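You operate a simulated robot arm through the tools that you are given. There is no shell and no other tool. Be economical: measure what you need, move in short steps, check, and stop when the job is done.

You run a simulated robot arm. Do the job below in one go: nothing can be reset, and whatever is moved stays where it is left.

TASK
Take the red nail polish on the chest top and put it away on the dressing table top. Take the jar that says "cuticles" from the chest top and leave it on top of the beige linen box. Close the roll cabinet drawer. Take the white bowl and leave it on the toilet-side end of the vanity top. Put the pink can in the grey tray. Open the cream pull-out, fetch the green tray from the floor of the pull-out and set it on the top of the roll cabinet, then shut the pull-out. Any order will do. Set down upright: jar.

It is judged by the outcome, as a careful person would: the job done as asked, and still so three seconds after it is handed in. It fails if anything else is knocked over, pushed out of place, dropped, spilled or broken.

THE ROBOT
A 7-joint arm with a fingered hand on a trunk, on a base that drives. Base frame: it is fixed to the floor where the robot stands at the start and does not move with it; the origin is under the middle of the robot, x ahead of it, y to its left, z up. Lengths are in mm, angles in rad, forces in N, time in s.
Its first joint turns from -2.897 to 2.897 rad. Places, roughly: cream pull-out [-3800, -2300, 400]; dressing table top [-1800, -1300, 800]; green tray [-3750, -2250, 250]; grey tray (33x13x5 cm) [-1900, -2300, 900]; pink can [-4000, -2500, 750]; red nail polish (4x4x8 cm) [700, -200, 900]; roll cabinet drawer [-3900, -4100, 500]; toilet-side end of the vanity top [-4000, -2700, 800]; top of the roll cabinet [-4100, -4100, 600]; white bowl (14x14x6 cm) [-2500, -4200, 600]. Payload 4 kg.
The TCP is the grasp point between the finger pads, 26 mm short of the fingertips. In the tool frame z runs along the fingers and y along their closing line. Largest opening 148 mm; the body of the gripper starts 73 mm behind the TCP. The gripper is a hand of 3 fingers: y runs from the thumb to the fingers, the wrist lies at [0, 0, -239] in the tool frame, and closing takes about 1.5 s.
Orientation is that of the tool frame in the base frame, as a unit quaternion [w, x, y, z]. With the fingers straight down and closing along the base's y, the tool's x points along the base's -x, its y along +y and its z along -z.

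THE INTERFACE
- The arm moves only by the tool servo_tool. Its argument "series" is a list of rows, each an object (a shift or turn left out is 0, a gripper value left out holds the last) with "rot": the turn, a rotation vector about the base's x, y, z in units of 5 degrees (1.0 is 5 degrees), a list of three; "dp": the shift along the base's x, y, z in units of 30 mm (1.0 is 30 mm), a list of three; "grip": the gripper command, from -1 (fully open) to 1 (shut), values between in proportion. In form: [{"rot": [rx, ry, rz], "dp": [dx, dy, dz], "grip": grip}, ...]. A call has 1 to 10 rows; each row shifts and turns the commanded pose from where the row before left it. A call with a number of a shift or a turn outside -1 to 1 is refused whole. Rows are played at 5 a second. More than 50 mm and 0.15 rad between two rows, or a gripper value outside its range, and nothing of the call is played. Where a pose cannot be reached the arm comes as near as it can. A force on the tool above 40 N (or 10 N above the force at the start of the call, whichever is more), or a blocked arm, ends the call early, and 0.2 s more pass. Each finger travels about 72 mm/s and halts on what it meets, pressing with about 34 N; the grip force reading is that of the motor and also rises with nothing between the fingers. The clock runs only during rows and for 0.2 s after the last one: add rows that do not move to give the fingers time. The reply holds the time, the measured pose of the TCP, the force on the tool along the base axes, the opening and the grip force, in the units named above and with some noise, with the torque about the TCP (base axes, N m) and any sound that the robot's microphone picked up.
- Cameras (640 x 400 px; columns grow to the right, rows downward): "scene" is now at [18.5, 128.1, 1536.3]; the picture's right is [-0.27, -0.96, 0.00], its down [-0.71, 0.20, -0.68] and it looks along [0.66, -0.18, -0.73] (base axes); focal length 259 px, centre (320, 200). "wrist" rides on the gripper at [68, -39, -90] in the tool frame; the picture's right is [0.50, 0.87, 0.00], its down [-0.66, 0.38, -0.65] and it looks along [-0.57, 0.33, 0.76] (tool axes); focal length 222 px, centre (320, 200). There is no depth. A picture from a camera that has moved, and an enlarged one, comes with that camera's place and axes in the base frame and with its lens. The place of the scene camera against the robot may be out by one fixed shift of up to 12 mm in any direction.
- get_image(camera): a new picture of that camera. The clock stands still meanwhile.
- slide_trunk(by): slides the trunk up (or, below 0, down) by that many mm; the arm and the scene camera ride with it, the base frame stays. It gives what a move gives, with no picture.
- drive_base(legs): drives the robot by 1 to 6 legs, each [ahead, left, turn to the left] in mm, mm and rad, along the robot's own axes; the way and the turn of a leg run together, so that a leg with both is an arc; at most 1500 mm and 3.142 rad a leg. The arm and the cameras ride along, it lands a little off, and it stops where it bumps. It gives what a move gives.
- hand_shape(shape): the hand has 3 fingers and takes this shape, open, in about a second: jaw (thumb against the fingers, like two jaws); tri (thumb and two fingers); tip (a fingertip pinch); poke (one finger out to press); point (the index stretched); flat (the hand flat); cup (the hand cupped); fist (a fist). The gripper value then closes the fingers along that shape, each until it touches; the sizes above hold for jaw. It gives what a move gives, with no picture.
- turn_head(pan, tilt): turns the head with the scene camera to pan (to the left, within 2.705 rad either way) and tilt (down, from -0.506 to 1.204), counted from straight ahead of the robot. It gives what a move gives.
- zoom(camera, box): a new picture of the part [left, top, right, bottom] of that camera's present view, enlarged. The clock stands still meanwhile.
- hand_in(): hands the job in; it is judged then, once.

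Work in short steps. Places have to be worked out from the pictures, the camera data and where the tool is seen: move nearer, look again, correct. Check each grasp and each placing, and mend what went wrong. You have 196 turns and 166 pictures in all, those below and enlarged ones among them. Open the gripper and draw the arm clear of the work before you hand the job in, unless the task says otherwise; then end with one line.

The tools are called after "Call:" by a JSON object that holds its "op" and its "data". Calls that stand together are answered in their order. servo_tool: Moves the arm, as the interface text tells. Its arguments: {"type":"object","properties":{"series":{"type":"array","items":{"type":"object","properties":{"rot":{"type":"array","items":{"type":"number"}},"dp":{"type":"array","items":{"type":"number"}},"grip":{"type":"number"}}}}},"required":["series"]} The other tools are called the same way: slide_trunk (by) slides the trunk up or down; hand_shape (shape) gives the hand a shape; drive_base (legs) drives the base; turn_head (pan, tilt) turns the head that bears the scene camera; get_image (camera) takes a picture; zoom (camera, box) takes an enlarged picture of a part of a camera's view; hand_in () hands the job in.

At the start:

```text
time_s: 0.0
eef_pos: [395.4, 24.2, 1123.9]
tool_rot: [0.0, 0.0, 1.0, 0.0]
contact_force: [-0.1, -0.2, 0.0]
ft_torque: [0.0, -0.01, 0.0]
opening: 148.0
gripper_force: 0.0
shape: jaw
trunk travel left (down, up): [-500.0, 90.0]
robot x, y, heading: [2.1, -1.7, 0.001]
head pan, tilt: [-0.271, 0.82]
```

scene: 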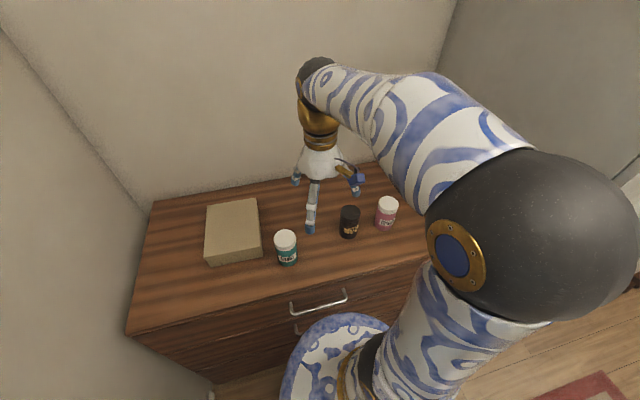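
wrist: 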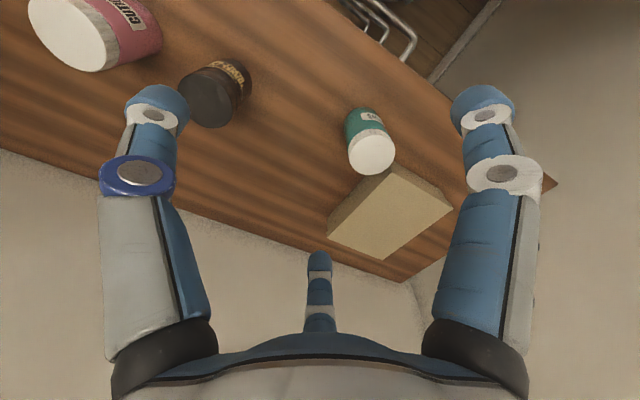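

I see three jars, a box, and the arm over the chest. I'll zoom in on the labels first.

Call:
{"op": "zoom", "data": {"camera": "scene", "box": [180, 140, 420, 290]}}

Call:
{"op": "zoom", "data": {"camera": "wrist", "box": [0, 0, 480, 300]}}

```text
2.67 times, centred on (300, 215) of scene
camera zoom: at [18.5, 128.1, 1536.3], right [-0.27, -0.96, 0.0], down [-0.71, 0.2, -0.68], along [0.66, -0.18, -0.73], focal length 690 px, centre (373, 160)
```

zoom: 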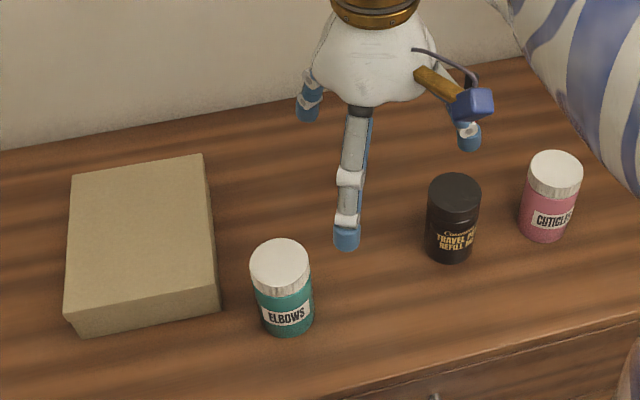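

```text
1.33 times, centred on (240, 150) of wrist
camera zoom: at [329.2, -14.6, 1214.1], right [-0.5, 0.87, 0.0], down [0.66, 0.38, 0.65], along [0.57, 0.33, -0.76], focal length 296 px, centre (427, 267)
```

zoom: 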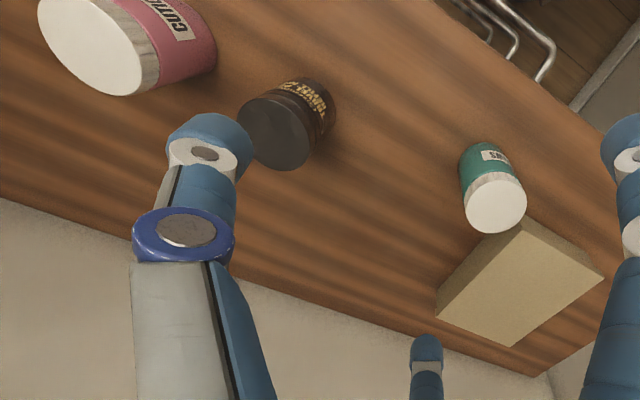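

The pink jar labelled "cuticles" is at about (450,-200), and the chest top is at z≈870. The polish is hidden behind the arm, so I'll yaw the tool so the wrist camera looks right.

Call:
{"op": "servo_tool", "data": {"series": [{"rot": [0, 0, -1]}, {"rot": [0, 0, -1]}, {"rot": [0, 0, -1]}, {"rot": [0, 0, -1]}, {"rot": [0, 0, -1]}, {"rot": [0, 0, -1]}, {"rot": [0, 0, -1]}, {"rot": [0, 0, -1]}, {"rot": [0, 0, -1]}, {"rot": [0, 0, -1]}]}}

Call:
{"op": "get_image", "data": {"camera": "wrist"}}

Call:
{"op": "get_image", "data": {"camera": "scene"}}

```text
time_s: 2.2
eef_pos: [396.0, 24.4, 1123.4]
tool_rot: [0.0, 0.424, 0.906, 0.0]
contact_force: [0.0, -1.2, 0.0]
ft_torque: [0.01, 0.0, 0.02]
opening: 148.0
gripper_force: 0.0
shape: jaw
trunk travel left (down, up): [-500.0, 90.0]
robot x, y, heading: [-1.7, 1.3, 0.0]
head pan, tilt: [-0.271, 0.82]
```

```text
161 pictures are left
camera wrist: at [323.7, 51.1, 1214.4], right [0.34, 0.94, 0.0], down [0.71, -0.26, 0.65], along [0.61, -0.22, -0.76], focal length 222 px, centre (320, 200)
```

wrist: 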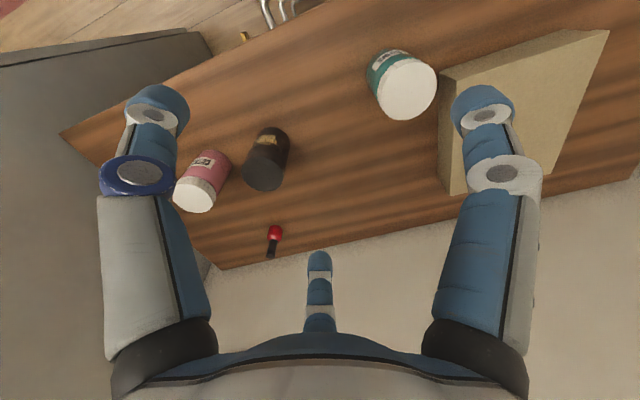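

```text
160 pictures are left
camera scene: at [18.5, 128.1, 1536.3], right [-0.27, -0.96, 0.0], down [-0.71, 0.2, -0.68], along [0.66, -0.18, -0.73], focal length 259 px, centre (320, 200)
```

scene: 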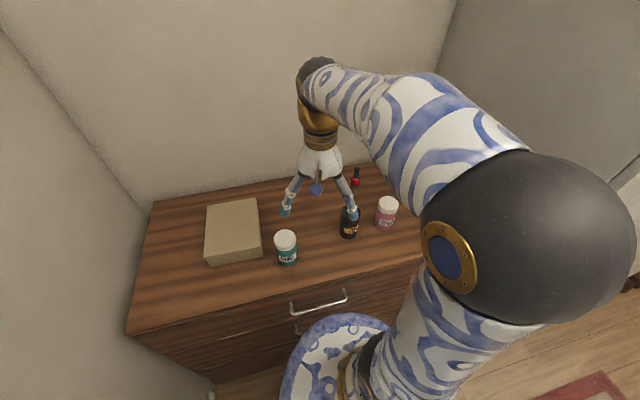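

The polish is at about (650,-180), z 870–948. I'll raise the trunk and partly close the fingers to learn how the hand behaves.

Call:
{"op": "servo_tool", "data": {"series": [{"grip": 0.2}, {}, {}, {}]}}

Call:
{"op": "get_image", "data": {"camera": "wrist"}}

Call:
{"op": "turn_head", "data": {"pan": -1.3, "tilt": 0.5}}

Call:
{"op": "get_image", "data": {"camera": "scene"}}

```text
time_s: 3.2
eef_pos: [395.2, 23.4, 1124.7]
tool_rot: [0.0, 0.423, 0.906, 0.0]
contact_force: [-0.2, -0.5, 0.9]
ft_torque: [0.01, 0.04, 0.02]
opening: 59.4
gripper_force: 0.1
shape: jaw
trunk travel left (down, up): [-500.0, 90.0]
robot x, y, heading: [3.9, -1.6, 0.001]
head pan, tilt: [-0.271, 0.82]
```

```text
159 pictures are left
camera wrist: at [323.7, 51.0, 1214.4], right [0.34, 0.94, 0.0], down [0.71, -0.26, 0.65], along [0.61, -0.22, -0.76], focal length 222 px, centre (320, 200)
```

wrist: 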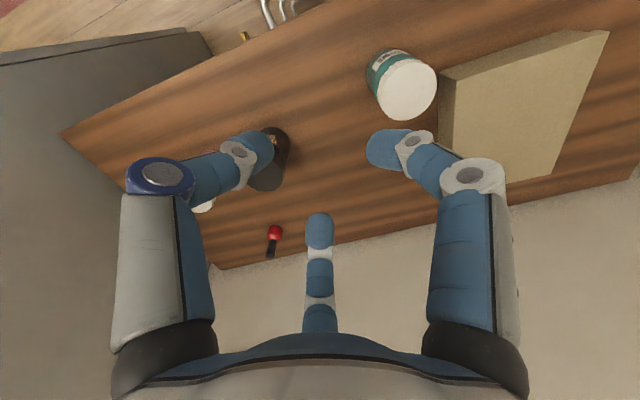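

```text
time_s: 4.5
eef_pos: [395.7, 24.1, 1123.4]
tool_rot: [-0.001, 0.422, 0.906, 0.0]
contact_force: [-0.9, 0.1, -0.1]
ft_torque: [0.0, -0.01, 0.02]
opening: 59.4
gripper_force: 0.0
shape: jaw
trunk travel left (down, up): [-500.0, 90.0]
robot x, y, heading: [-1.8, 1.3, 0.001]
head pan, tilt: [-1.3, 0.499]
```

```text
158 pictures are left
camera scene: at [-33.9, 61.7, 1564.0], right [-0.96, -0.27, 0.0], down [-0.13, 0.46, -0.88], along [0.24, -0.85, -0.48], focal length 259 px, centre (320, 200)
```

scene: 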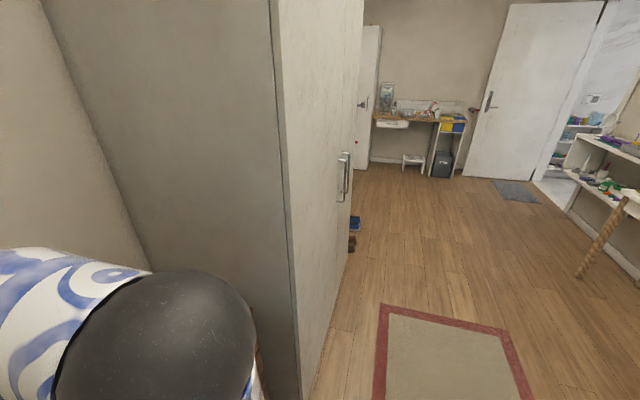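

A tall wardrobe flanks the chest on the right. I'll survey the rest of the room.

Call:
{"op": "turn_head", "data": {"pan": -2.0, "tilt": 0.4}}

Call:
{"op": "get_image", "data": {"camera": "scene"}}

Call:
{"op": "turn_head", "data": {"pan": -2.7, "tilt": 0.4}}

Call:
{"op": "get_image", "data": {"camera": "scene"}}

Call:
{"op": "turn_head", "data": {"pan": 2.5, "tilt": 0.4}}

Call:
{"op": "get_image", "data": {"camera": "scene"}}

Call:
{"op": "turn_head", "data": {"pan": 0.6, "tilt": 0.7}}

Call:
{"op": "get_image", "data": {"camera": "scene"}}

```text
time_s: 5.6
eef_pos: [394.9, 25.0, 1124.5]
tool_rot: [0.0, 0.422, 0.907, 0.0]
contact_force: [-1.0, -0.9, -0.9]
ft_torque: [0.02, 0.03, 0.01]
opening: 59.4
gripper_force: 0.2
shape: jaw
trunk travel left (down, up): [-500.0, 90.0]
robot x, y, heading: [0.3, -0.6, 0.001]
head pan, tilt: [-2.0, 0.4]
```

```text
157 pictures are left
camera scene: at [-96.8, 65.1, 1573.1], right [-0.91, 0.42, 0.0], down [0.16, 0.35, -0.92], along [-0.38, -0.84, -0.39], focal length 259 px, centre (320, 200)
```

scene: 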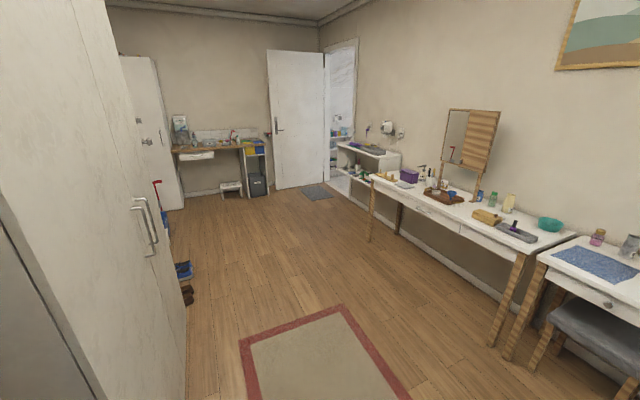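

```text
time_s: 6.6
eef_pos: [395.9, 23.9, 1124.7]
tool_rot: [0.0, 0.423, 0.906, 0.0]
contact_force: [0.4, 0.4, -0.2]
ft_torque: [0.0, 0.02, 0.0]
opening: 59.6
gripper_force: 0.0
shape: jaw
trunk travel left (down, up): [-500.0, 90.0]
robot x, y, heading: [-0.3, 0.5, -0.003]
head pan, tilt: [-2.7, 0.4]
```

```text
156 pictures are left
camera scene: at [-142.0, 109.7, 1573.1], right [-0.43, 0.9, 0.0], down [0.35, 0.17, -0.92], along [-0.83, -0.39, -0.39], focal length 259 px, centre (320, 200)
```

scene: 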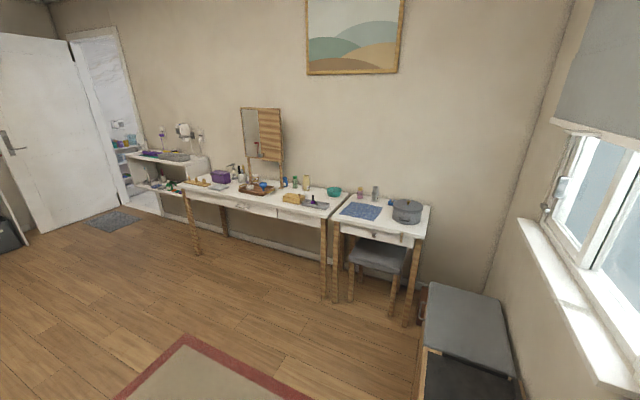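

```text
time_s: 10.7
eef_pos: [396.5, 24.2, 1124.4]
tool_rot: [0.0, 0.422, 0.906, 0.0]
contact_force: [0.7, -0.1, -1.2]
ft_torque: [0.0, 0.01, -0.02]
opening: 59.4
gripper_force: 0.1
shape: jaw
trunk travel left (down, up): [-500.0, 90.0]
robot x, y, heading: [0.7, -1.1, -0.0]
head pan, tilt: [2.499, 0.4]
```

```text
155 pictures are left
camera scene: at [-132.4, 204.9, 1573.1], right [0.6, 0.8, 0.0], down [0.31, -0.23, -0.92], along [-0.74, 0.55, -0.39], focal length 259 px, centre (320, 200)
```

scene: 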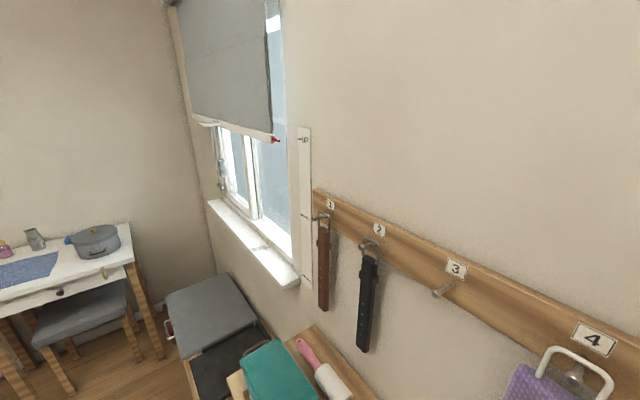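

```text
time_s: 12.6
eef_pos: [394.9, 23.0, 1124.9]
tool_rot: [0.0, 0.422, 0.906, 0.0]
contact_force: [-0.2, 0.4, -0.5]
ft_torque: [0.0, 0.0, 0.01]
opening: 59.5
gripper_force: 0.1
shape: jaw
trunk travel left (down, up): [-500.0, 90.0]
robot x, y, heading: [2.3, -0.9, 0.004]
head pan, tilt: [0.6, 0.7]
```

```text
154 pictures are left
camera scene: at [11.8, 197.4, 1546.3], right [0.57, -0.82, 0.0], down [-0.53, -0.36, -0.76], along [0.63, 0.43, -0.64], focal length 259 px, centre (320, 200)
```

scene: 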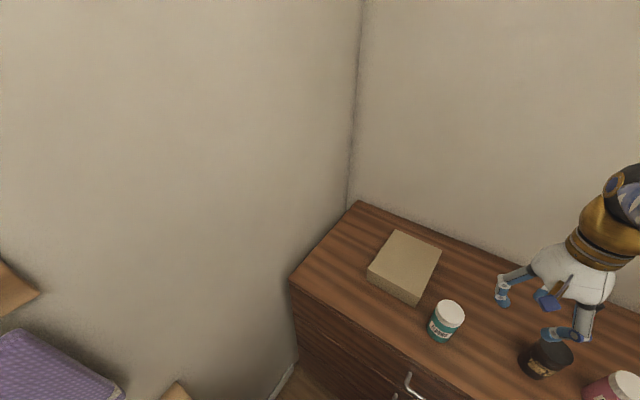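

I now have a rough map of the room. Next I'll check the clearance between the robot base and the chest front.

Call:
{"op": "turn_head", "data": {"pan": 0.3, "tilt": 1.2}}

Call:
{"op": "get_image", "data": {"camera": "scene"}}

```text
time_s: 13.5
eef_pos: [395.1, 25.2, 1125.1]
tool_rot: [0.0, 0.422, 0.906, 0.0]
contact_force: [0.6, 0.4, -0.1]
ft_torque: [-0.02, -0.01, -0.01]
opening: 59.4
gripper_force: 0.0
shape: jaw
trunk travel left (down, up): [-500.0, 90.0]
robot x, y, heading: [-0.7, -3.9, -0.001]
head pan, tilt: [0.3, 1.201]
```

```text
153 pictures are left
camera scene: at [-4.8, 165.9, 1510.3], right [0.3, -0.96, 0.0], down [-0.89, -0.28, -0.36], along [0.35, 0.11, -0.93], focal length 259 px, centre (320, 200)
```

scene: 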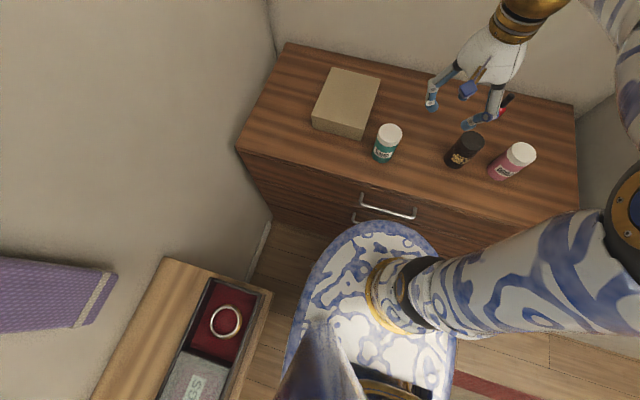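

The robot's deck seems to sit near the chest-top height. I'll raise the trunk by 85 and look again before driving closer.

Call:
{"op": "slide_trunk", "data": {"by": 85}}

Call:
{"op": "get_image", "data": {"camera": "scene"}}

```text
time_s: 14.7
eef_pos: [395.2, 23.1, 1209.9]
tool_rot: [0.0, 0.423, 0.906, 0.0]
contact_force: [-0.9, -0.2, 1.1]
ft_torque: [0.0, 0.02, 0.0]
opening: 59.6
gripper_force: 0.0
shape: jaw
trunk travel left (down, up): [-585.0, 5.0]
robot x, y, heading: [1.4, -1.3, 0.0]
head pan, tilt: [0.3, 1.201]
```

```text
152 pictures are left
camera scene: at [-4.8, 165.9, 1595.3], right [0.3, -0.96, 0.0], down [-0.89, -0.28, -0.36], along [0.35, 0.11, -0.93], focal length 259 px, centre (320, 200)
```

scene: 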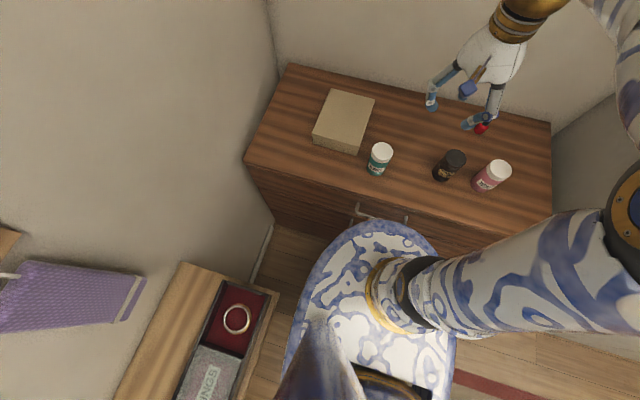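

The deck rides with the trunk. I'll restore the yaw, pre-open to about 90 mm and move the tool over the jar for a closer look.

Call:
{"op": "servo_tool", "data": {"series": [{"rot": [0, 0, 1], "dp": [0.18, -0.75, -0.3], "grip": -0.2}, {"rot": [0, 0, 1], "dp": [0.18, -0.75, -0.3]}, {"rot": [0, 0, 1], "dp": [0.18, -0.75, -0.3]}, {"rot": [0, 0, 1], "dp": [0.18, -0.75, -0.3]}, {"rot": [0, 0, 1], "dp": [0.18, -0.75, -0.3]}, {"rot": [0, 0, 1], "dp": [0.18, -0.75, -0.3]}, {"rot": [0, 0, 1], "dp": [0.18, -0.75, -0.3]}, {"rot": [0, 0, 1], "dp": [0.18, -0.75, -0.3]}, {"rot": [0, 0, 1], "dp": [0.18, -0.75, -0.3]}, {"rot": [0, 0, 1], "dp": [0.18, -0.75, -0.3]}]}}

Call:
{"op": "get_image", "data": {"camera": "wrist"}}

Call:
{"op": "turn_head", "data": {"pan": -0.2, "tilt": 0.9}}

Call:
{"op": "get_image", "data": {"camera": "scene"}}

```text
time_s: 16.9
eef_pos: [450.0, -201.2, 1118.0]
tool_rot: [0.0, -0.001, 1.0, 0.0]
contact_force: [0.3, -0.3, 0.0]
ft_torque: [0.04, 0.0, 0.01]
opening: 88.0
gripper_force: 0.1
shape: jaw
trunk travel left (down, up): [-585.0, 5.0]
robot x, y, heading: [-0.6, 3.7, 0.0]
head pan, tilt: [0.3, 1.201]
```

```text
151 pictures are left
camera wrist: at [383.1, -240.2, 1208.7], right [-0.5, 0.87, 0.0], down [0.65, 0.38, 0.65], along [0.57, 0.33, -0.76], focal length 222 px, centre (320, 200)
```

wrist: 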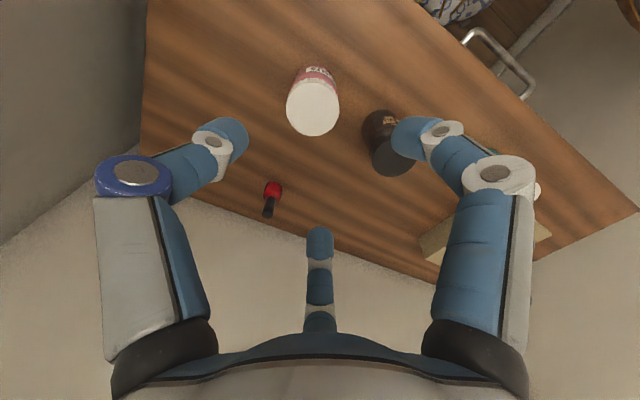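

```text
time_s: 17.8
eef_pos: [449.7, -200.7, 1118.5]
tool_rot: [0.001, 0.0, 1.0, 0.001]
contact_force: [0.0, 0.6, -0.2]
ft_torque: [-0.03, 0.01, 0.01]
opening: 88.3
gripper_force: 0.0
shape: jaw
trunk travel left (down, up): [-585.0, 5.0]
robot x, y, heading: [-3.4, 2.9, -0.002]
head pan, tilt: [-0.201, 0.901]
```

```text
150 pictures are left
camera scene: at [15.8, 134.3, 1615.1], right [-0.2, -0.98, 0.0], down [-0.77, 0.16, -0.62], along [0.61, -0.12, -0.78], focal length 259 px, centre (320, 200)
```

scene: 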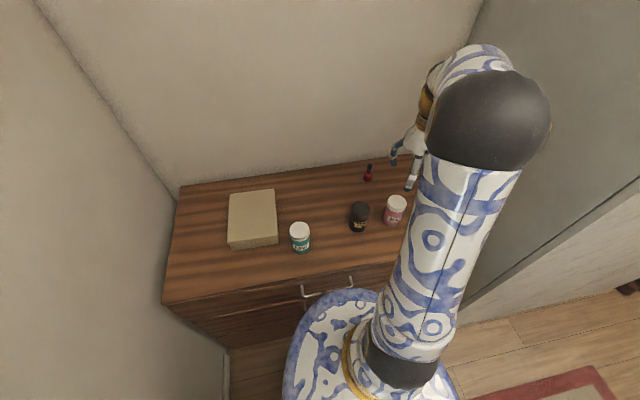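

The jar's centre is at about (456,-206), lid top ≈ 970. I'll descend partway with the fingers straddling it and check.

Call:
{"op": "servo_tool", "data": {"series": [{"dp": [0.2, -0.16, -1]}, {"dp": [0, 0, -1]}, {"dp": [0, 0, -1]}, {"dp": [0, 0, -0.8]}]}}

Call:
{"op": "get_image", "data": {"camera": "wrist"}}

Call:
{"op": "zoom", "data": {"camera": "scene", "box": [320, 110, 480, 210]}}

```text
time_s: 18.8
eef_pos: [458.3, -206.3, 1003.4]
tool_rot: [-0.001, 0.0, 1.0, 0.0]
contact_force: [0.0, 0.9, 0.1]
ft_torque: [-0.01, -0.01, 0.01]
opening: 88.5
gripper_force: 0.0
shape: jaw
trunk travel left (down, up): [-585.0, 5.0]
robot x, y, heading: [-1.8, -2.6, -0.003]
head pan, tilt: [-0.201, 0.901]
```

```text
149 pictures are left
camera wrist: at [391.7, -244.1, 1094.0], right [-0.5, 0.87, 0.0], down [0.66, 0.38, 0.65], along [0.57, 0.33, -0.76], focal length 222 px, centre (320, 200)
```

wrist: 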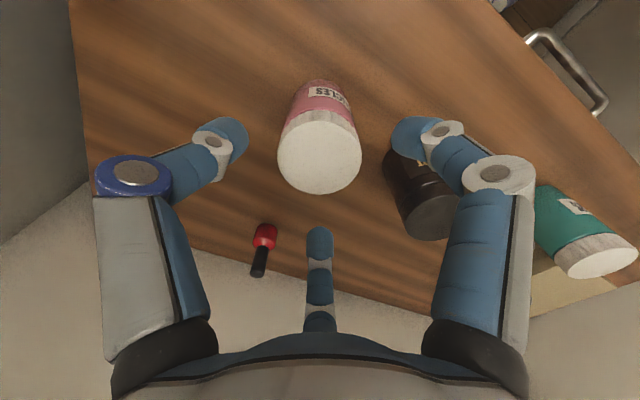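

```text
4.00 times, centred on (400, 160) of scene
camera zoom: at [16.1, 134.0, 1615.1], right [-0.2, -0.98, 0.0], down [-0.77, 0.16, -0.62], along [0.61, -0.12, -0.78], focal length 1036 px, centre (0, 360)
```

zoom: 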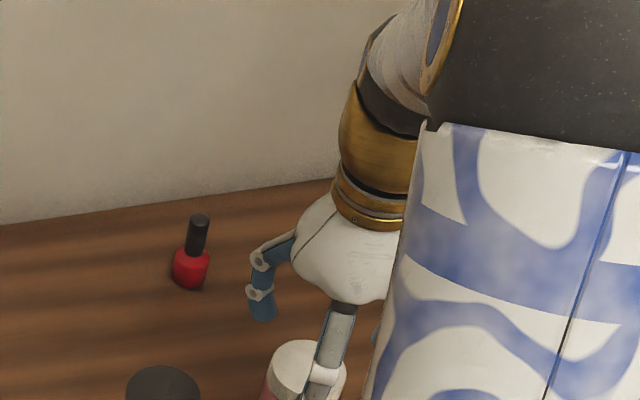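

Aligned, with both fingers clear of the black jar. I'll descend to z≈930 and close.

Call:
{"op": "servo_tool", "data": {"series": [{"dp": [0, 0, -1]}, {"dp": [0, 0, -1]}, {"dp": [0, 0, -0.4]}]}}

Call:
{"op": "servo_tool", "data": {"series": [{"grip": 0.3}, {"grip": 1}, {}, {}, {}, {}]}}

Call:
{"op": "get_image", "data": {"camera": "wrist"}}

```text
time_s: 19.6
eef_pos: [456.8, -205.3, 931.0]
tool_rot: [0.0, 0.001, 1.0, 0.0]
contact_force: [0.9, 0.3, 0.3]
ft_torque: [0.02, 0.0, -0.03]
opening: 88.3
gripper_force: 0.0
shape: jaw
trunk travel left (down, up): [-585.0, 5.0]
robot x, y, heading: [-1.3, -3.1, -0.003]
head pan, tilt: [-0.201, 0.901]
```

```text
time_s: 21.0
eef_pos: [455.8, -205.8, 931.2]
tool_rot: [0.0, 0.0, 1.0, 0.0]
contact_force: [0.7, 0.2, 0.3]
ft_torque: [-0.02, -0.01, -0.03]
opening: 51.6
gripper_force: 33.6
shape: jaw
trunk travel left (down, up): [-585.0, 5.0]
robot x, y, heading: [2.7, -3.5, 0.001]
head pan, tilt: [-0.201, 0.901]
```

```text
147 pictures are left
camera wrist: at [390.2, -244.5, 1021.6], right [-0.5, 0.87, 0.0], down [0.66, 0.38, 0.65], along [0.57, 0.33, -0.76], focal length 222 px, centre (320, 200)
```

wrist: 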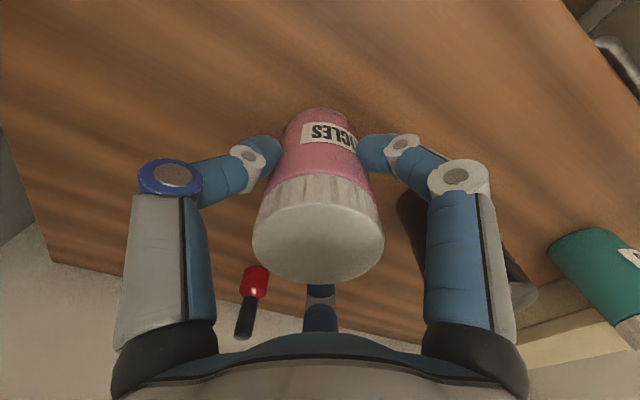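

Grasp holds (51.6 mm, 34 N). I'll lift the jar 150 mm and carry it left toward the box.

Call:
{"op": "servo_tool", "data": {"series": [{"dp": [0, 0, 0.6]}, {"dp": [0, 0, 1]}, {"dp": [0, 0, 1]}, {"dp": [0, 0, 1]}, {"dp": [0, 0, 1]}, {"dp": [0, 0, 0.5]}]}}

Call:
{"op": "servo_tool", "data": {"series": [{"dp": [0, 1, 0]}, {"dp": [0, 1, 0]}, {"dp": [0, 1, 0]}, {"dp": [0, 1, 0]}, {"dp": [0, 1, 0]}, {"dp": [0, 1, 0]}, {"dp": [0, 1, 0]}, {"dp": [0, 1, 0]}, {"dp": [0, 1, 0]}, {"dp": [0, 1, 0]}]}}

Call:
{"op": "servo_tool", "data": {"series": [{"dp": [0.3, 1, 0]}, {"dp": [0.3, 1, 0]}, {"dp": [0.3, 1, 0]}, {"dp": [0.3, 1, 0]}, {"dp": [0.3, 0.8, 0]}]}}

Call:
{"op": "get_image", "data": {"camera": "wrist"}}

Call:
{"op": "turn_head", "data": {"pan": 0.3, "tilt": 0.9}}

Call:
{"op": "get_image", "data": {"camera": "scene"}}

```text
time_s: 22.4
eef_pos: [453.9, -206.8, 1086.0]
tool_rot: [-0.001, 0.0, 1.0, -0.001]
contact_force: [0.4, -0.1, -3.0]
ft_torque: [-0.01, 0.02, -0.01]
opening: 51.3
gripper_force: 33.9
shape: jaw
trunk travel left (down, up): [-585.0, 5.0]
robot x, y, heading: [-0.5, -2.1, -0.002]
head pan, tilt: [-0.201, 0.901]
```

```text
time_s: 24.6
eef_pos: [455.0, 96.1, 1086.5]
tool_rot: [-0.001, 0.0, 1.0, 0.001]
contact_force: [-0.3, 0.0, -1.7]
ft_torque: [0.01, 0.03, -0.01]
opening: 51.3
gripper_force: 33.4
shape: jaw
trunk travel left (down, up): [-585.0, 5.0]
robot x, y, heading: [4.4, 0.4, -0.004]
head pan, tilt: [-0.201, 0.901]
```

```text
time_s: 25.8
eef_pos: [502.0, 238.9, 1085.3]
tool_rot: [0.0, 0.0, 1.0, 0.0]
contact_force: [-0.2, 1.2, -2.9]
ft_torque: [0.0, 0.02, -0.01]
opening: 51.2
gripper_force: 33.6
shape: jaw
trunk travel left (down, up): [-585.0, 5.0]
robot x, y, heading: [3.0, 1.6, -0.002]
head pan, tilt: [-0.201, 0.901]
```

```text
146 pictures are left
camera wrist: at [436.7, 201.4, 1175.7], right [-0.5, 0.87, 0.0], down [0.66, 0.38, 0.65], along [0.57, 0.33, -0.76], focal length 222 px, centre (320, 200)
```

wrist: 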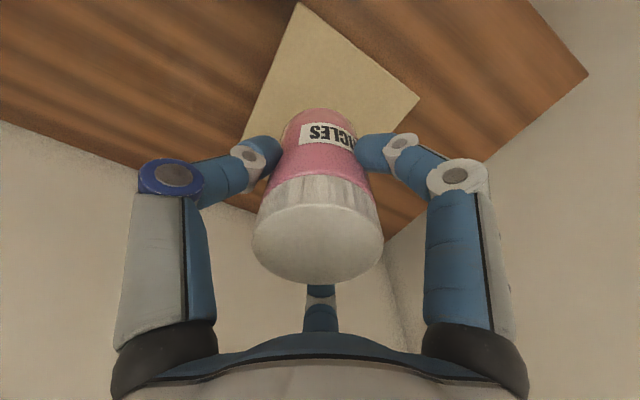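

```text
time_s: 26.8
eef_pos: [502.3, 238.9, 1084.7]
tool_rot: [0.0, 0.0, 1.0, 0.0]
contact_force: [-0.3, 0.5, -2.2]
ft_torque: [0.0, 0.0, -0.03]
opening: 51.2
gripper_force: 34.3
shape: jaw
trunk travel left (down, up): [-585.0, 5.0]
robot x, y, heading: [-1.9, -1.0, 0.002]
head pan, tilt: [0.3, 0.901]
```

```text
145 pictures are left
camera scene: at [14.2, 171.8, 1615.1], right [0.29, -0.96, 0.0], down [-0.75, -0.23, -0.62], along [0.59, 0.18, -0.78], focal length 259 px, centre (320, 200)
```

scene: 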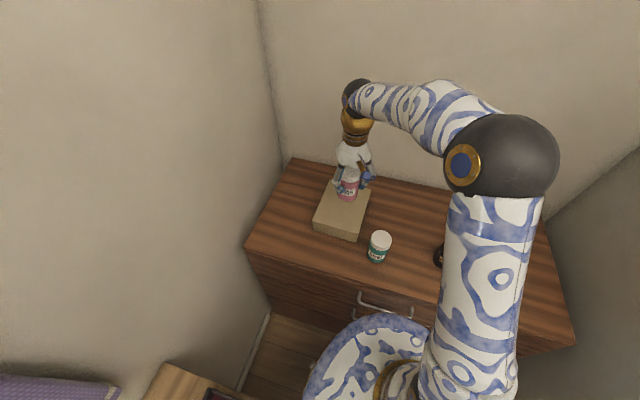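

The reach is fine. The box's front edge is x≈445, with y 184–336. I'll shift inward slightly and lower to just above the box top.

Call:
{"op": "servo_tool", "data": {"series": [{"dp": [0.5, 0.5, -0.8]}, {"dp": [0, 0, -1]}, {"dp": [0, 0, -1]}, {"dp": [0, 0, -0.3]}]}}

Call:
{"op": "zoom", "data": {"camera": "scene", "box": [300, 140, 420, 260]}}

```text
time_s: 27.8
eef_pos: [517.4, 252.9, 992.3]
tool_rot: [0.0, 0.0, 1.0, 0.0]
contact_force: [0.1, 0.7, -2.7]
ft_torque: [-0.01, 0.01, 0.01]
opening: 51.1
gripper_force: 34.1
shape: jaw
trunk travel left (down, up): [-585.0, 5.0]
robot x, y, heading: [-2.5, 0.4, 0.0]
head pan, tilt: [0.3, 0.901]
```

```text
3.33 times, centred on (360, 200) of scene
camera zoom: at [14.3, 171.9, 1615.1], right [0.3, -0.96, 0.0], down [-0.75, -0.23, -0.62], along [0.59, 0.18, -0.78], focal length 863 px, centre (187, 200)
```

zoom: 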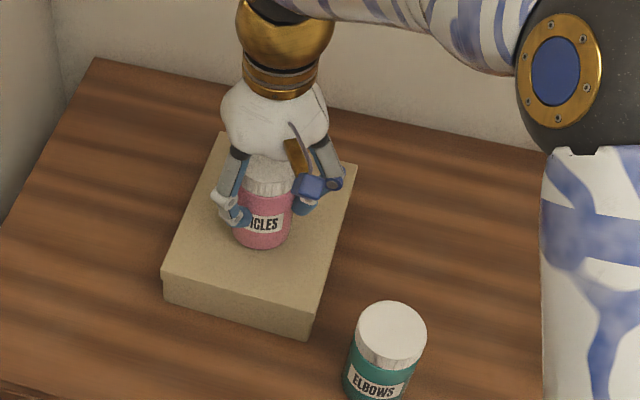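

Nearly down. I'll lower in small steps until contact shows.

Call:
{"op": "servo_tool", "data": {"series": [{"dp": [0, 0, -0.15]}, {"dp": [0, 0, -0.15]}, {"dp": [0, 0, -0.1]}]}}

Call:
{"op": "servo_tool", "data": {"series": [{"dp": [0, 0, -0.1]}, {"dp": [0, 0, -0.1]}]}}

```text
time_s: 28.6
eef_pos: [515.6, 252.7, 987.1]
tool_rot: [0.006, 0.001, 1.0, 0.002]
contact_force: [-2.9, -2.3, 25.6]
ft_torque: [-0.2, 0.07, -0.08]
opening: 52.6
gripper_force: 34.1
shape: jaw
trunk travel left (down, up): [-585.0, 5.0]
robot x, y, heading: [-2.0, -1.5, -0.002]
head pan, tilt: [0.3, 0.901]
stopped in row 3: the force on the tool passed its limit (the readings are from after the stop); the commanded pose is now the measured one
```

```text
time_s: 29.0
eef_pos: [516.9, 254.9, 987.3]
tool_rot: [0.008, 0.0, 1.0, 0.005]
contact_force: [-4.1, -2.0, 26.0]
ft_torque: [-0.21, 0.16, -0.05]
opening: 52.9
gripper_force: 34.0
shape: jaw
trunk travel left (down, up): [-585.0, 5.0]
robot x, y, heading: [0.8, 2.4, 0.0]
head pan, tilt: [0.3, 0.901]
stopped in row 1: the force on the tool passed its limit (the readings are from after the stop); the commanded pose is now the measured one
```

Contact at z≈987. I'll open gently and lift straight up.

Call:
{"op": "servo_tool", "data": {"series": [{"grip": 0.1}, {"grip": -0.2}, {}, {}, {}]}}

Call:
{"op": "servo_tool", "data": {"series": [{"dp": [0, 0, 0.7]}, {"dp": [0, 0, 1]}, {"dp": [0, 0, 1]}, {"dp": [0, 0, 1]}, {"dp": [0, 0, 1]}]}}

Call:
{"op": "zoom", "data": {"camera": "scene", "box": [240, 120, 480, 280]}}

```text
time_s: 30.2
eef_pos: [518.6, 253.8, 984.6]
tool_rot: [0.007, 0.0, 1.0, 0.004]
contact_force: [0.5, 0.7, -0.3]
ft_torque: [0.04, 0.04, 0.01]
opening: 88.3
gripper_force: 0.0
shape: jaw
trunk travel left (down, up): [-585.0, 5.0]
robot x, y, heading: [-2.6, -3.3, 0.0]
head pan, tilt: [0.3, 0.901]
```

```text
time_s: 31.4
eef_pos: [517.0, 254.5, 1123.5]
tool_rot: [0.007, 0.0, 1.0, 0.004]
contact_force: [0.5, 0.8, -0.7]
ft_torque: [0.02, -0.01, 0.03]
opening: 88.2
gripper_force: 0.0
shape: jaw
trunk travel left (down, up): [-585.0, 5.0]
robot x, y, heading: [-0.9, -1.9, -0.0]
head pan, tilt: [0.3, 0.901]
```

```text
2.50 times, centred on (360, 200) of scene
camera zoom: at [13.8, 171.6, 1615.1], right [0.3, -0.96, 0.0], down [-0.75, -0.23, -0.62], along [0.59, 0.18, -0.78], focal length 647 px, centre (220, 200)
```

zoom: 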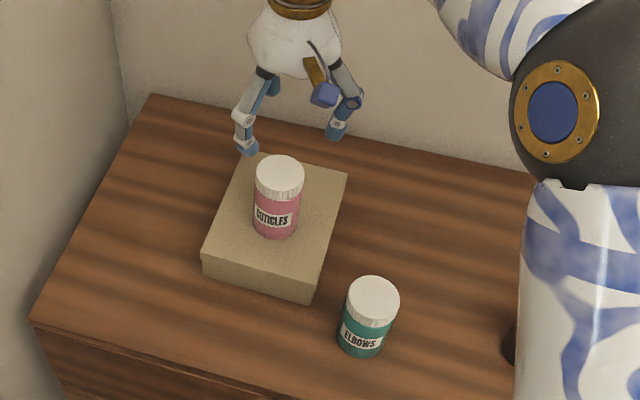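

The jar stands upright on the box. Now I'll move toward the polish at about (660,-184) and see how far the tool-down reach goes.

Call:
{"op": "servo_tool", "data": {"series": [{"dp": [0, -1, 0]}, {"dp": [0, -1, 0]}, {"dp": [0, -1, 0]}, {"dp": [0, -1, 0]}, {"dp": [0, -1, 0]}, {"dp": [0, -1, 0]}, {"dp": [0, -1, 0]}, {"dp": [0, -1, 0]}, {"dp": [0, -1, 0]}, {"dp": [0, -1, 0]}]}}

Call:
{"op": "servo_tool", "data": {"series": [{"dp": [0.5, -1, 0]}, {"dp": [0.8, -1, 0]}, {"dp": [0.8, -1, 0]}, {"dp": [0.8, -1, -0.5]}, {"dp": [0.9, -0.6, -0.5]}]}}

Call:
{"op": "get_image", "data": {"camera": "wrist"}}

```text
time_s: 33.6
eef_pos: [517.1, -47.8, 1123.7]
tool_rot: [0.007, 0.0, 1.0, 0.004]
contact_force: [-0.3, 0.4, 1.2]
ft_torque: [-0.04, 0.01, -0.01]
opening: 88.6
gripper_force: 0.1
shape: jaw
trunk travel left (down, up): [-585.0, 5.0]
robot x, y, heading: [1.8, -2.5, -0.005]
head pan, tilt: [0.3, 0.901]
```

```text
time_s: 34.8
eef_pos: [632.2, -185.8, 1091.7]
tool_rot: [0.006, -0.001, 1.0, 0.003]
contact_force: [0.4, 0.1, 1.0]
ft_torque: [0.03, 0.01, -0.04]
opening: 88.2
gripper_force: 0.0
shape: jaw
trunk travel left (down, up): [-585.0, 5.0]
robot x, y, heading: [1.2, 0.8, 0.0]
head pan, tilt: [0.3, 0.901]
```

```text
142 pictures are left
camera wrist: at [566.1, -224.8, 1180.8], right [-0.5, 0.87, 0.0], down [0.65, 0.37, 0.66], along [0.58, 0.33, -0.75], focal length 222 px, centre (320, 200)
```

wrist: 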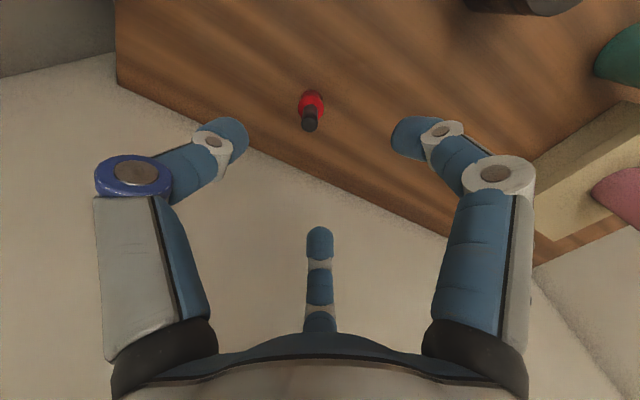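

The reach is ample. The polish is at about (653,-187), so I'll align over it and descend to check.

Call:
{"op": "servo_tool", "data": {"series": [{"dp": [0.7, 0, -0.5]}, {"dp": [0, 0, -1]}, {"dp": [0, 0, -1]}, {"dp": [0, 0, -0.8]}]}}

Call:
{"op": "get_image", "data": {"camera": "wrist"}}

```text
time_s: 35.8
eef_pos: [651.8, -183.0, 992.1]
tool_rot: [0.007, 0.0, 1.0, 0.004]
contact_force: [0.1, 0.6, -1.2]
ft_torque: [0.0, 0.0, 0.04]
opening: 88.2
gripper_force: 0.0
shape: jaw
trunk travel left (down, up): [-585.0, 5.0]
robot x, y, heading: [-1.6, 2.6, -0.003]
head pan, tilt: [0.3, 0.901]
```

```text
141 pictures are left
camera wrist: at [584.5, -221.6, 1082.1], right [-0.5, 0.87, 0.0], down [0.65, 0.37, 0.67], along [0.58, 0.33, -0.75], focal length 222 px, centre (320, 200)
```

wrist: 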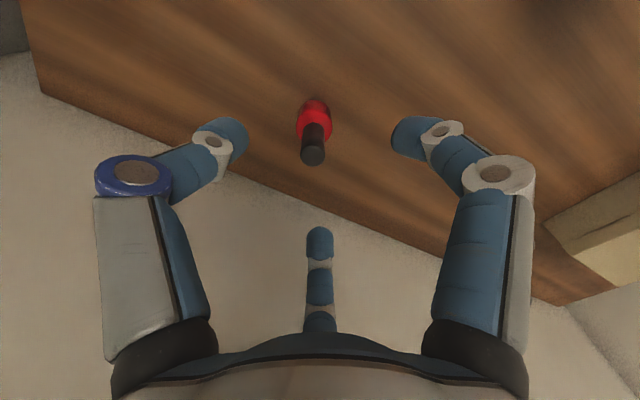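

Nearly centred. I'll descend to z≈906 and close.

Call:
{"op": "servo_tool", "data": {"series": [{"dp": [0.13, -0.13, -0.9]}, {"dp": [0, 0, -1]}, {"dp": [0, 0, -0.9]}]}}

Call:
{"op": "servo_tool", "data": {"series": [{"grip": 0.3}, {"grip": 1}, {}, {}, {}, {}]}}

Call:
{"op": "get_image", "data": {"camera": "wrist"}}

```text
time_s: 36.6
eef_pos: [658.2, -187.9, 911.6]
tool_rot: [0.007, 0.001, 1.0, 0.004]
contact_force: [-0.3, -0.3, 0.6]
ft_torque: [-0.01, 0.0, 0.02]
opening: 88.2
gripper_force: 0.1
shape: jaw
trunk travel left (down, up): [-585.0, 5.0]
robot x, y, heading: [0.6, 1.2, -0.003]
head pan, tilt: [0.3, 0.901]
```

```text
time_s: 38.0
eef_pos: [658.0, -188.0, 912.5]
tool_rot: [0.008, 0.0, 1.0, 0.003]
contact_force: [-0.4, -0.3, -1.6]
ft_torque: [-0.02, -0.01, 0.0]
opening: 26.6
gripper_force: 33.9
shape: jaw
trunk travel left (down, up): [-585.0, 5.0]
robot x, y, heading: [-2.7, 0.2, 0.005]
head pan, tilt: [0.3, 0.901]
```

```text
140 pictures are left
camera wrist: at [589.9, -227.0, 1000.7], right [-0.5, 0.87, 0.0], down [0.65, 0.37, 0.66], along [0.58, 0.33, -0.75], focal length 222 px, centre (320, 200)
```

wrist: 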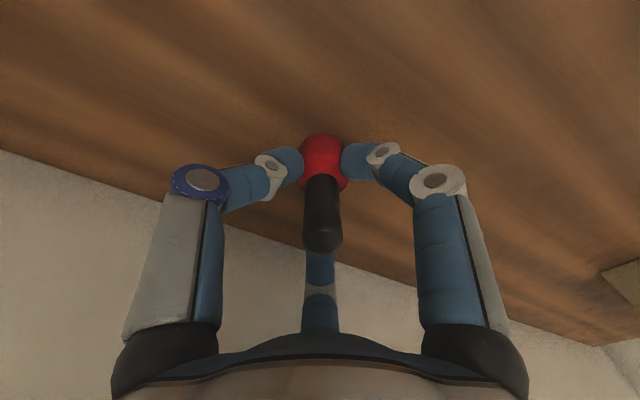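

Polish grasped. I'll lift it, retract to a compact carry pose, and head toward the dressing table.

Call:
{"op": "servo_tool", "data": {"series": [{"dp": [0, 0, 0.6]}, {"dp": [0, 0, 1]}, {"dp": [0, 0, 1]}, {"dp": [0, 0, 1]}, {"dp": [0, 0, 1]}, {"dp": [0, 0, 1]}, {"dp": [0, 0, 1]}, {"dp": [0, 0, 1]}]}}

Call:
{"op": "servo_tool", "data": {"series": [{"dp": [-1, 0.8, 0]}, {"dp": [-1, 0.8, 0]}, {"dp": [-1, 0.8, 0]}, {"dp": [-1, 0.8, 0]}, {"dp": [-1, 0.8, 0]}, {"dp": [-1, 0.8, 0]}, {"dp": [-1, 0.8, 0]}, {"dp": [-1, 0.6, 0]}, {"dp": [-1, 0, 0]}]}}

Call:
{"op": "drive_base", "data": {"legs": [[-400, 0, 0], [0, 0, -2.36], [850, 0, 0]]}}

Call:
{"op": "turn_head", "data": {"pan": -0.5, "tilt": 0.6}}

Call:
{"op": "get_image", "data": {"camera": "scene"}}

```text
time_s: 39.8
eef_pos: [658.5, -187.8, 1137.3]
tool_rot: [0.006, 0.0, 1.0, 0.003]
contact_force: [0.7, -1.4, -0.5]
ft_torque: [0.01, 0.02, 0.02]
opening: 26.4
gripper_force: 34.0
shape: jaw
trunk travel left (down, up): [-585.0, 5.0]
robot x, y, heading: [-3.0, 1.8, 0.006]
head pan, tilt: [0.3, 0.901]
```

```text
time_s: 41.8
eef_pos: [648.0, -77.9, 1215.3]
tool_rot: [0.007, 0.0, 1.0, 0.004]
contact_force: [0.4, 0.9, -0.6]
ft_torque: [0.0, 0.03, 0.0]
opening: 26.3
gripper_force: 34.7
shape: jaw
out of reach, approached as far as the arm can: row 1, 2, 3, 4, 5, 6, 7, 8, 9
trunk travel left (down, up): [-585.0, 5.0]
robot x, y, heading: [-3.4, 0.8, 0.004]
head pan, tilt: [0.3, 0.901]
```

```text
time_s: 53.9
eef_pos: [-1482.3, -1034.5, 1214.3]
tool_rot: [0.005, 0.916, 0.401, -0.005]
contact_force: [0.0, 0.5, -0.6]
ft_torque: [0.01, 0.0, -0.01]
opening: 26.2
gripper_force: 33.8
shape: jaw
trunk travel left (down, up): [-585.0, 5.0]
robot x, y, heading: [-985.6, -608.6, -2.312]
head pan, tilt: [0.3, 0.901]
```

```text
time_s: 55.1
eef_pos: [-1481.9, -1035.1, 1213.9]
tool_rot: [0.007, 0.916, 0.4, -0.005]
contact_force: [-0.2, -0.3, -0.9]
ft_torque: [0.0, -0.01, 0.02]
opening: 26.4
gripper_force: 34.3
shape: jaw
trunk travel left (down, up): [-585.0, 5.0]
robot x, y, heading: [-986.9, -612.7, -2.32]
head pan, tilt: [-0.499, 0.6]
```

```text
139 pictures are left
camera scene: at [-915.3, -701.4, 1639.9], right [-0.32, 0.95, 0.0], down [0.54, 0.18, -0.82], along [-0.78, -0.26, -0.57], focal length 259 px, centre (320, 200)
```

scene: 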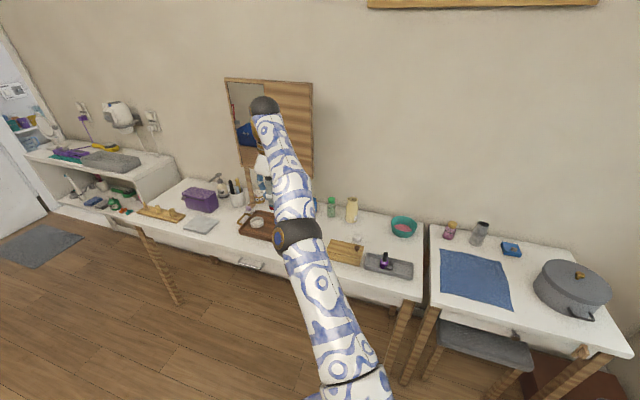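

The arm is extended but clear. I'll zoom in on the dressing table top to find a free spot.

Call:
{"op": "zoom", "data": {"camera": "scene", "box": [120, 140, 440, 340]}}

Call:
{"op": "get_image", "data": {"camera": "wrist"}}

```text
2.00 times, centred on (280, 240) of scene
camera zoom: at [-915.3, -701.4, 1639.9], right [-0.32, 0.95, 0.0], down [0.54, 0.18, -0.82], along [-0.78, -0.26, -0.57], focal length 518 px, centre (400, 120)
```

zoom: 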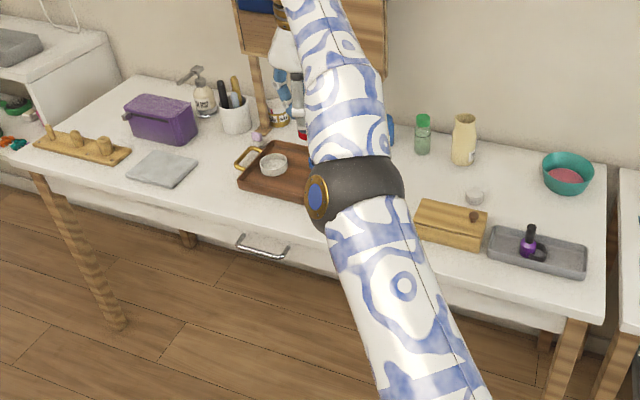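

```text
137 pictures are left
camera wrist: at [-1461.9, -957.3, 1303.8], right [0.98, -0.22, 0.0], down [-0.16, -0.73, 0.66], along [-0.15, -0.65, -0.75], focal length 222 px, centre (320, 200)
```

wrist: 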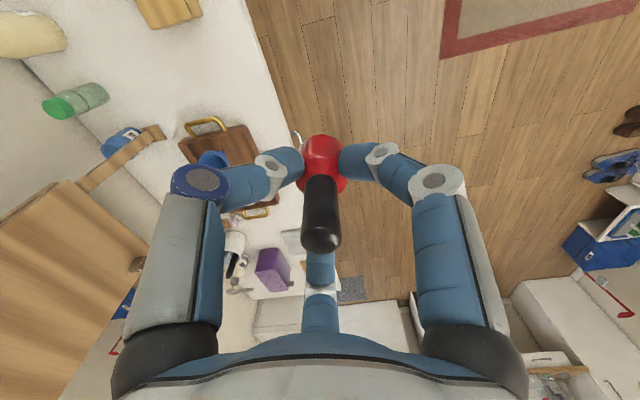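

A good free spot lies between the small cap and the turquoise bowl, around (-1868,-730). I'll turn to face the table and drive closer.

Call:
{"op": "drive_base", "data": {"legs": [[0, 0, -0.82], [170, 120, 0]]}}

Call:
{"op": "turn_head", "data": {"pan": 0.1, "tilt": 0.8}}

Call:
{"op": "get_image", "data": {"camera": "scene"}}

Call:
{"op": "get_image", "data": {"camera": "wrist"}}

```text
time_s: 58.8
eef_pos: [-1800.5, -670.1, 1215.4]
tool_rot: [0.004, 1.0, 0.009, -0.006]
contact_force: [0.5, -0.1, -0.9]
ft_torque: [-0.03, 0.01, 0.03]
opening: 26.0
gripper_force: 34.0
shape: jaw
trunk travel left (down, up): [-585.0, 5.0]
robot x, y, heading: [-1152.3, -738.5, -3.124]
head pan, tilt: [-0.499, 0.6]
```

```text
time_s: 59.8
eef_pos: [-1800.4, -670.8, 1214.5]
tool_rot: [0.004, 1.0, 0.008, -0.007]
contact_force: [0.4, 0.6, -1.0]
ft_torque: [-0.02, -0.02, -0.01]
opening: 25.9
gripper_force: 33.8
shape: jaw
trunk travel left (down, up): [-585.0, 5.0]
robot x, y, heading: [-1151.9, -737.8, -3.125]
head pan, tilt: [0.099, 0.799]
```

```text
136 pictures are left
camera scene: at [-1168.2, -898.5, 1623.0], right [-0.11, 0.99, 0.0], down [0.71, 0.08, -0.7], along [-0.69, -0.08, -0.72], focal length 259 px, centre (320, 200)
```

scene: 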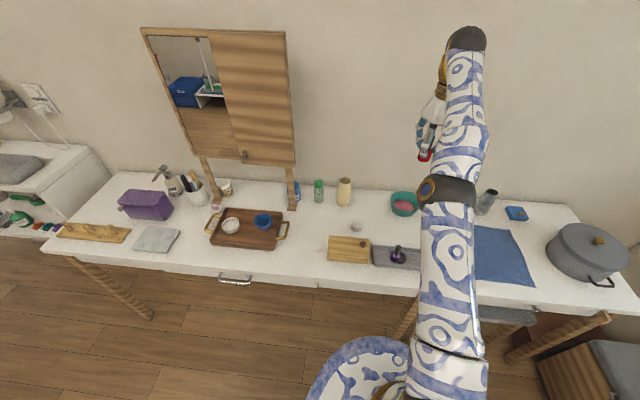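

```text
135 pictures are left
camera wrist: at [-1730.4, -628.8, 1303.7], right [0.51, -0.86, 0.0], down [-0.64, -0.38, 0.66], along [-0.57, -0.34, -0.75], focal length 222 px, centre (320, 200)
```

wrist: 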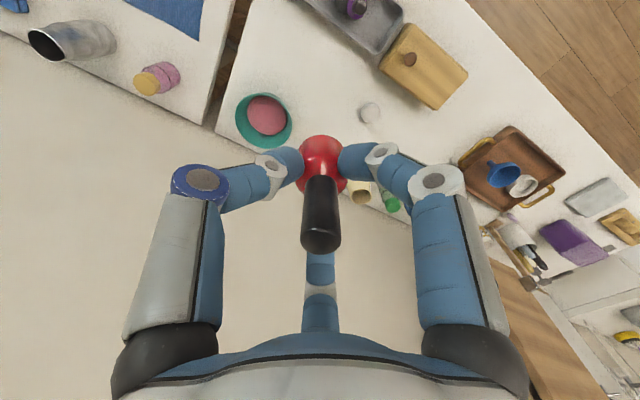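

There is a larger clear area between the tray and the yellow box, around (-1835,-980). I'll shift the base for it.

Call:
{"op": "drive_base", "data": {"legs": [[80, 160, 0]]}}

Call:
{"op": "servo_tool", "data": {"series": [{"dp": [0, -0.7, -1]}, {"dp": [0, -0.7, -1]}, {"dp": [0, -0.7, -1]}, {"dp": [0, -0.7, -1]}, {"dp": [0, -0.7, -1]}]}}

Call:
{"op": "get_image", "data": {"camera": "wrist"}}

Call:
{"op": "get_image", "data": {"camera": "scene"}}

```text
time_s: 61.3
eef_pos: [-1877.5, -836.0, 1215.2]
tool_rot: [0.003, 1.0, 0.009, -0.006]
contact_force: [0.5, 0.7, -0.9]
ft_torque: [0.0, -0.02, 0.02]
opening: 26.1
gripper_force: 34.2
shape: jaw
trunk travel left (down, up): [-585.0, 5.0]
robot x, y, heading: [-1231.7, -898.5, -3.121]
head pan, tilt: [0.099, 0.799]
```

```text
time_s: 62.5
eef_pos: [-1928.2, -943.8, 1084.1]
tool_rot: [0.003, 1.0, 0.008, -0.006]
contact_force: [-0.6, 1.2, -0.3]
ft_torque: [-0.04, -0.04, 0.03]
opening: 26.1
gripper_force: 34.2
shape: jaw
out of reach, approached as far as the arm can: row 1, 2, 3, 4, 5
trunk travel left (down, up): [-585.0, 5.0]
robot x, y, heading: [-1227.8, -900.3, -3.124]
head pan, tilt: [0.099, 0.799]
```

```text
134 pictures are left
camera wrist: at [-1859.5, -901.8, 1173.3], right [0.52, -0.86, 0.0], down [-0.64, -0.39, 0.66], along [-0.57, -0.34, -0.75], focal length 222 px, centre (320, 200)
```

wrist: 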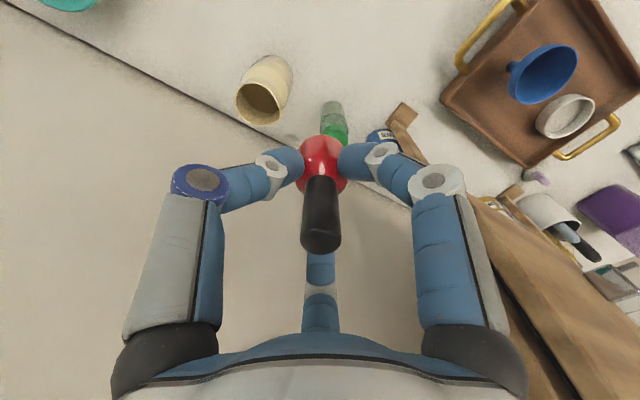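

```text
133 pictures are left
camera scene: at [-1244.8, -1062.7, 1623.0], right [-0.12, 0.99, 0.0], down [0.71, 0.08, -0.7], along [-0.69, -0.08, -0.72], focal length 259 px, centre (320, 200)
```

scene: 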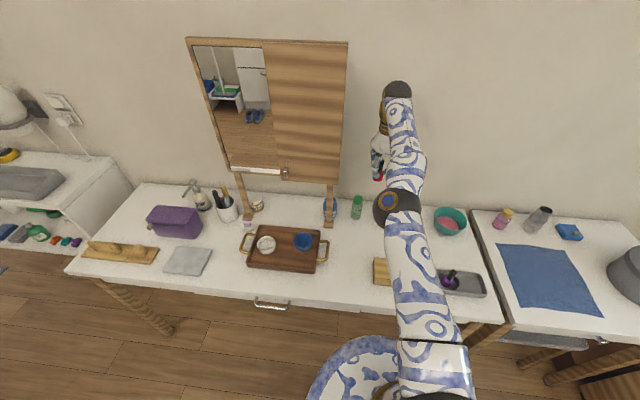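

The arm drifted outward while descending. I'll retract 90 mm back toward the robot.

Call:
{"op": "servo_tool", "data": {"series": [{"dp": [1, 0, 0]}, {"dp": [1, 0, 0]}, {"dp": [1, 0, 0]}]}}

Call:
{"op": "get_image", "data": {"camera": "wrist"}}

```text
time_s: 63.3
eef_pos: [-1923.0, -945.8, 1100.8]
tool_rot: [0.004, 1.0, 0.009, -0.006]
contact_force: [-0.8, 0.4, 0.3]
ft_torque: [-0.04, 0.01, 0.04]
opening: 26.2
gripper_force: 33.6
shape: jaw
out of reach, approached as far as the arm can: row 1, 2, 3
trunk travel left (down, up): [-585.0, 5.0]
robot x, y, heading: [-1229.1, -901.7, -3.125]
head pan, tilt: [0.099, 0.799]
```

```text
132 pictures are left
camera wrist: at [-1854.4, -904.6, 1189.7], right [0.52, -0.86, 0.0], down [-0.64, -0.39, 0.66], along [-0.57, -0.34, -0.75], focal length 222 px, centre (320, 200)
```

wrist: 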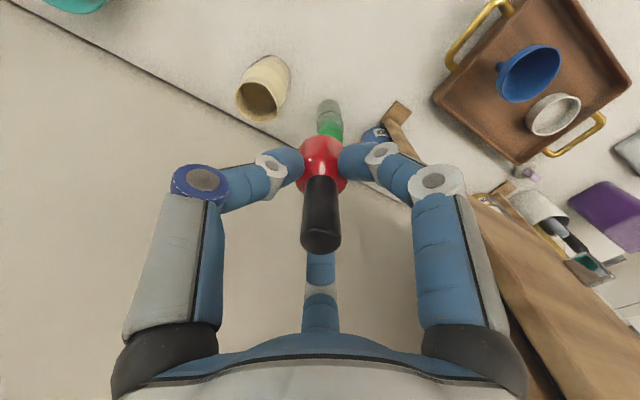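

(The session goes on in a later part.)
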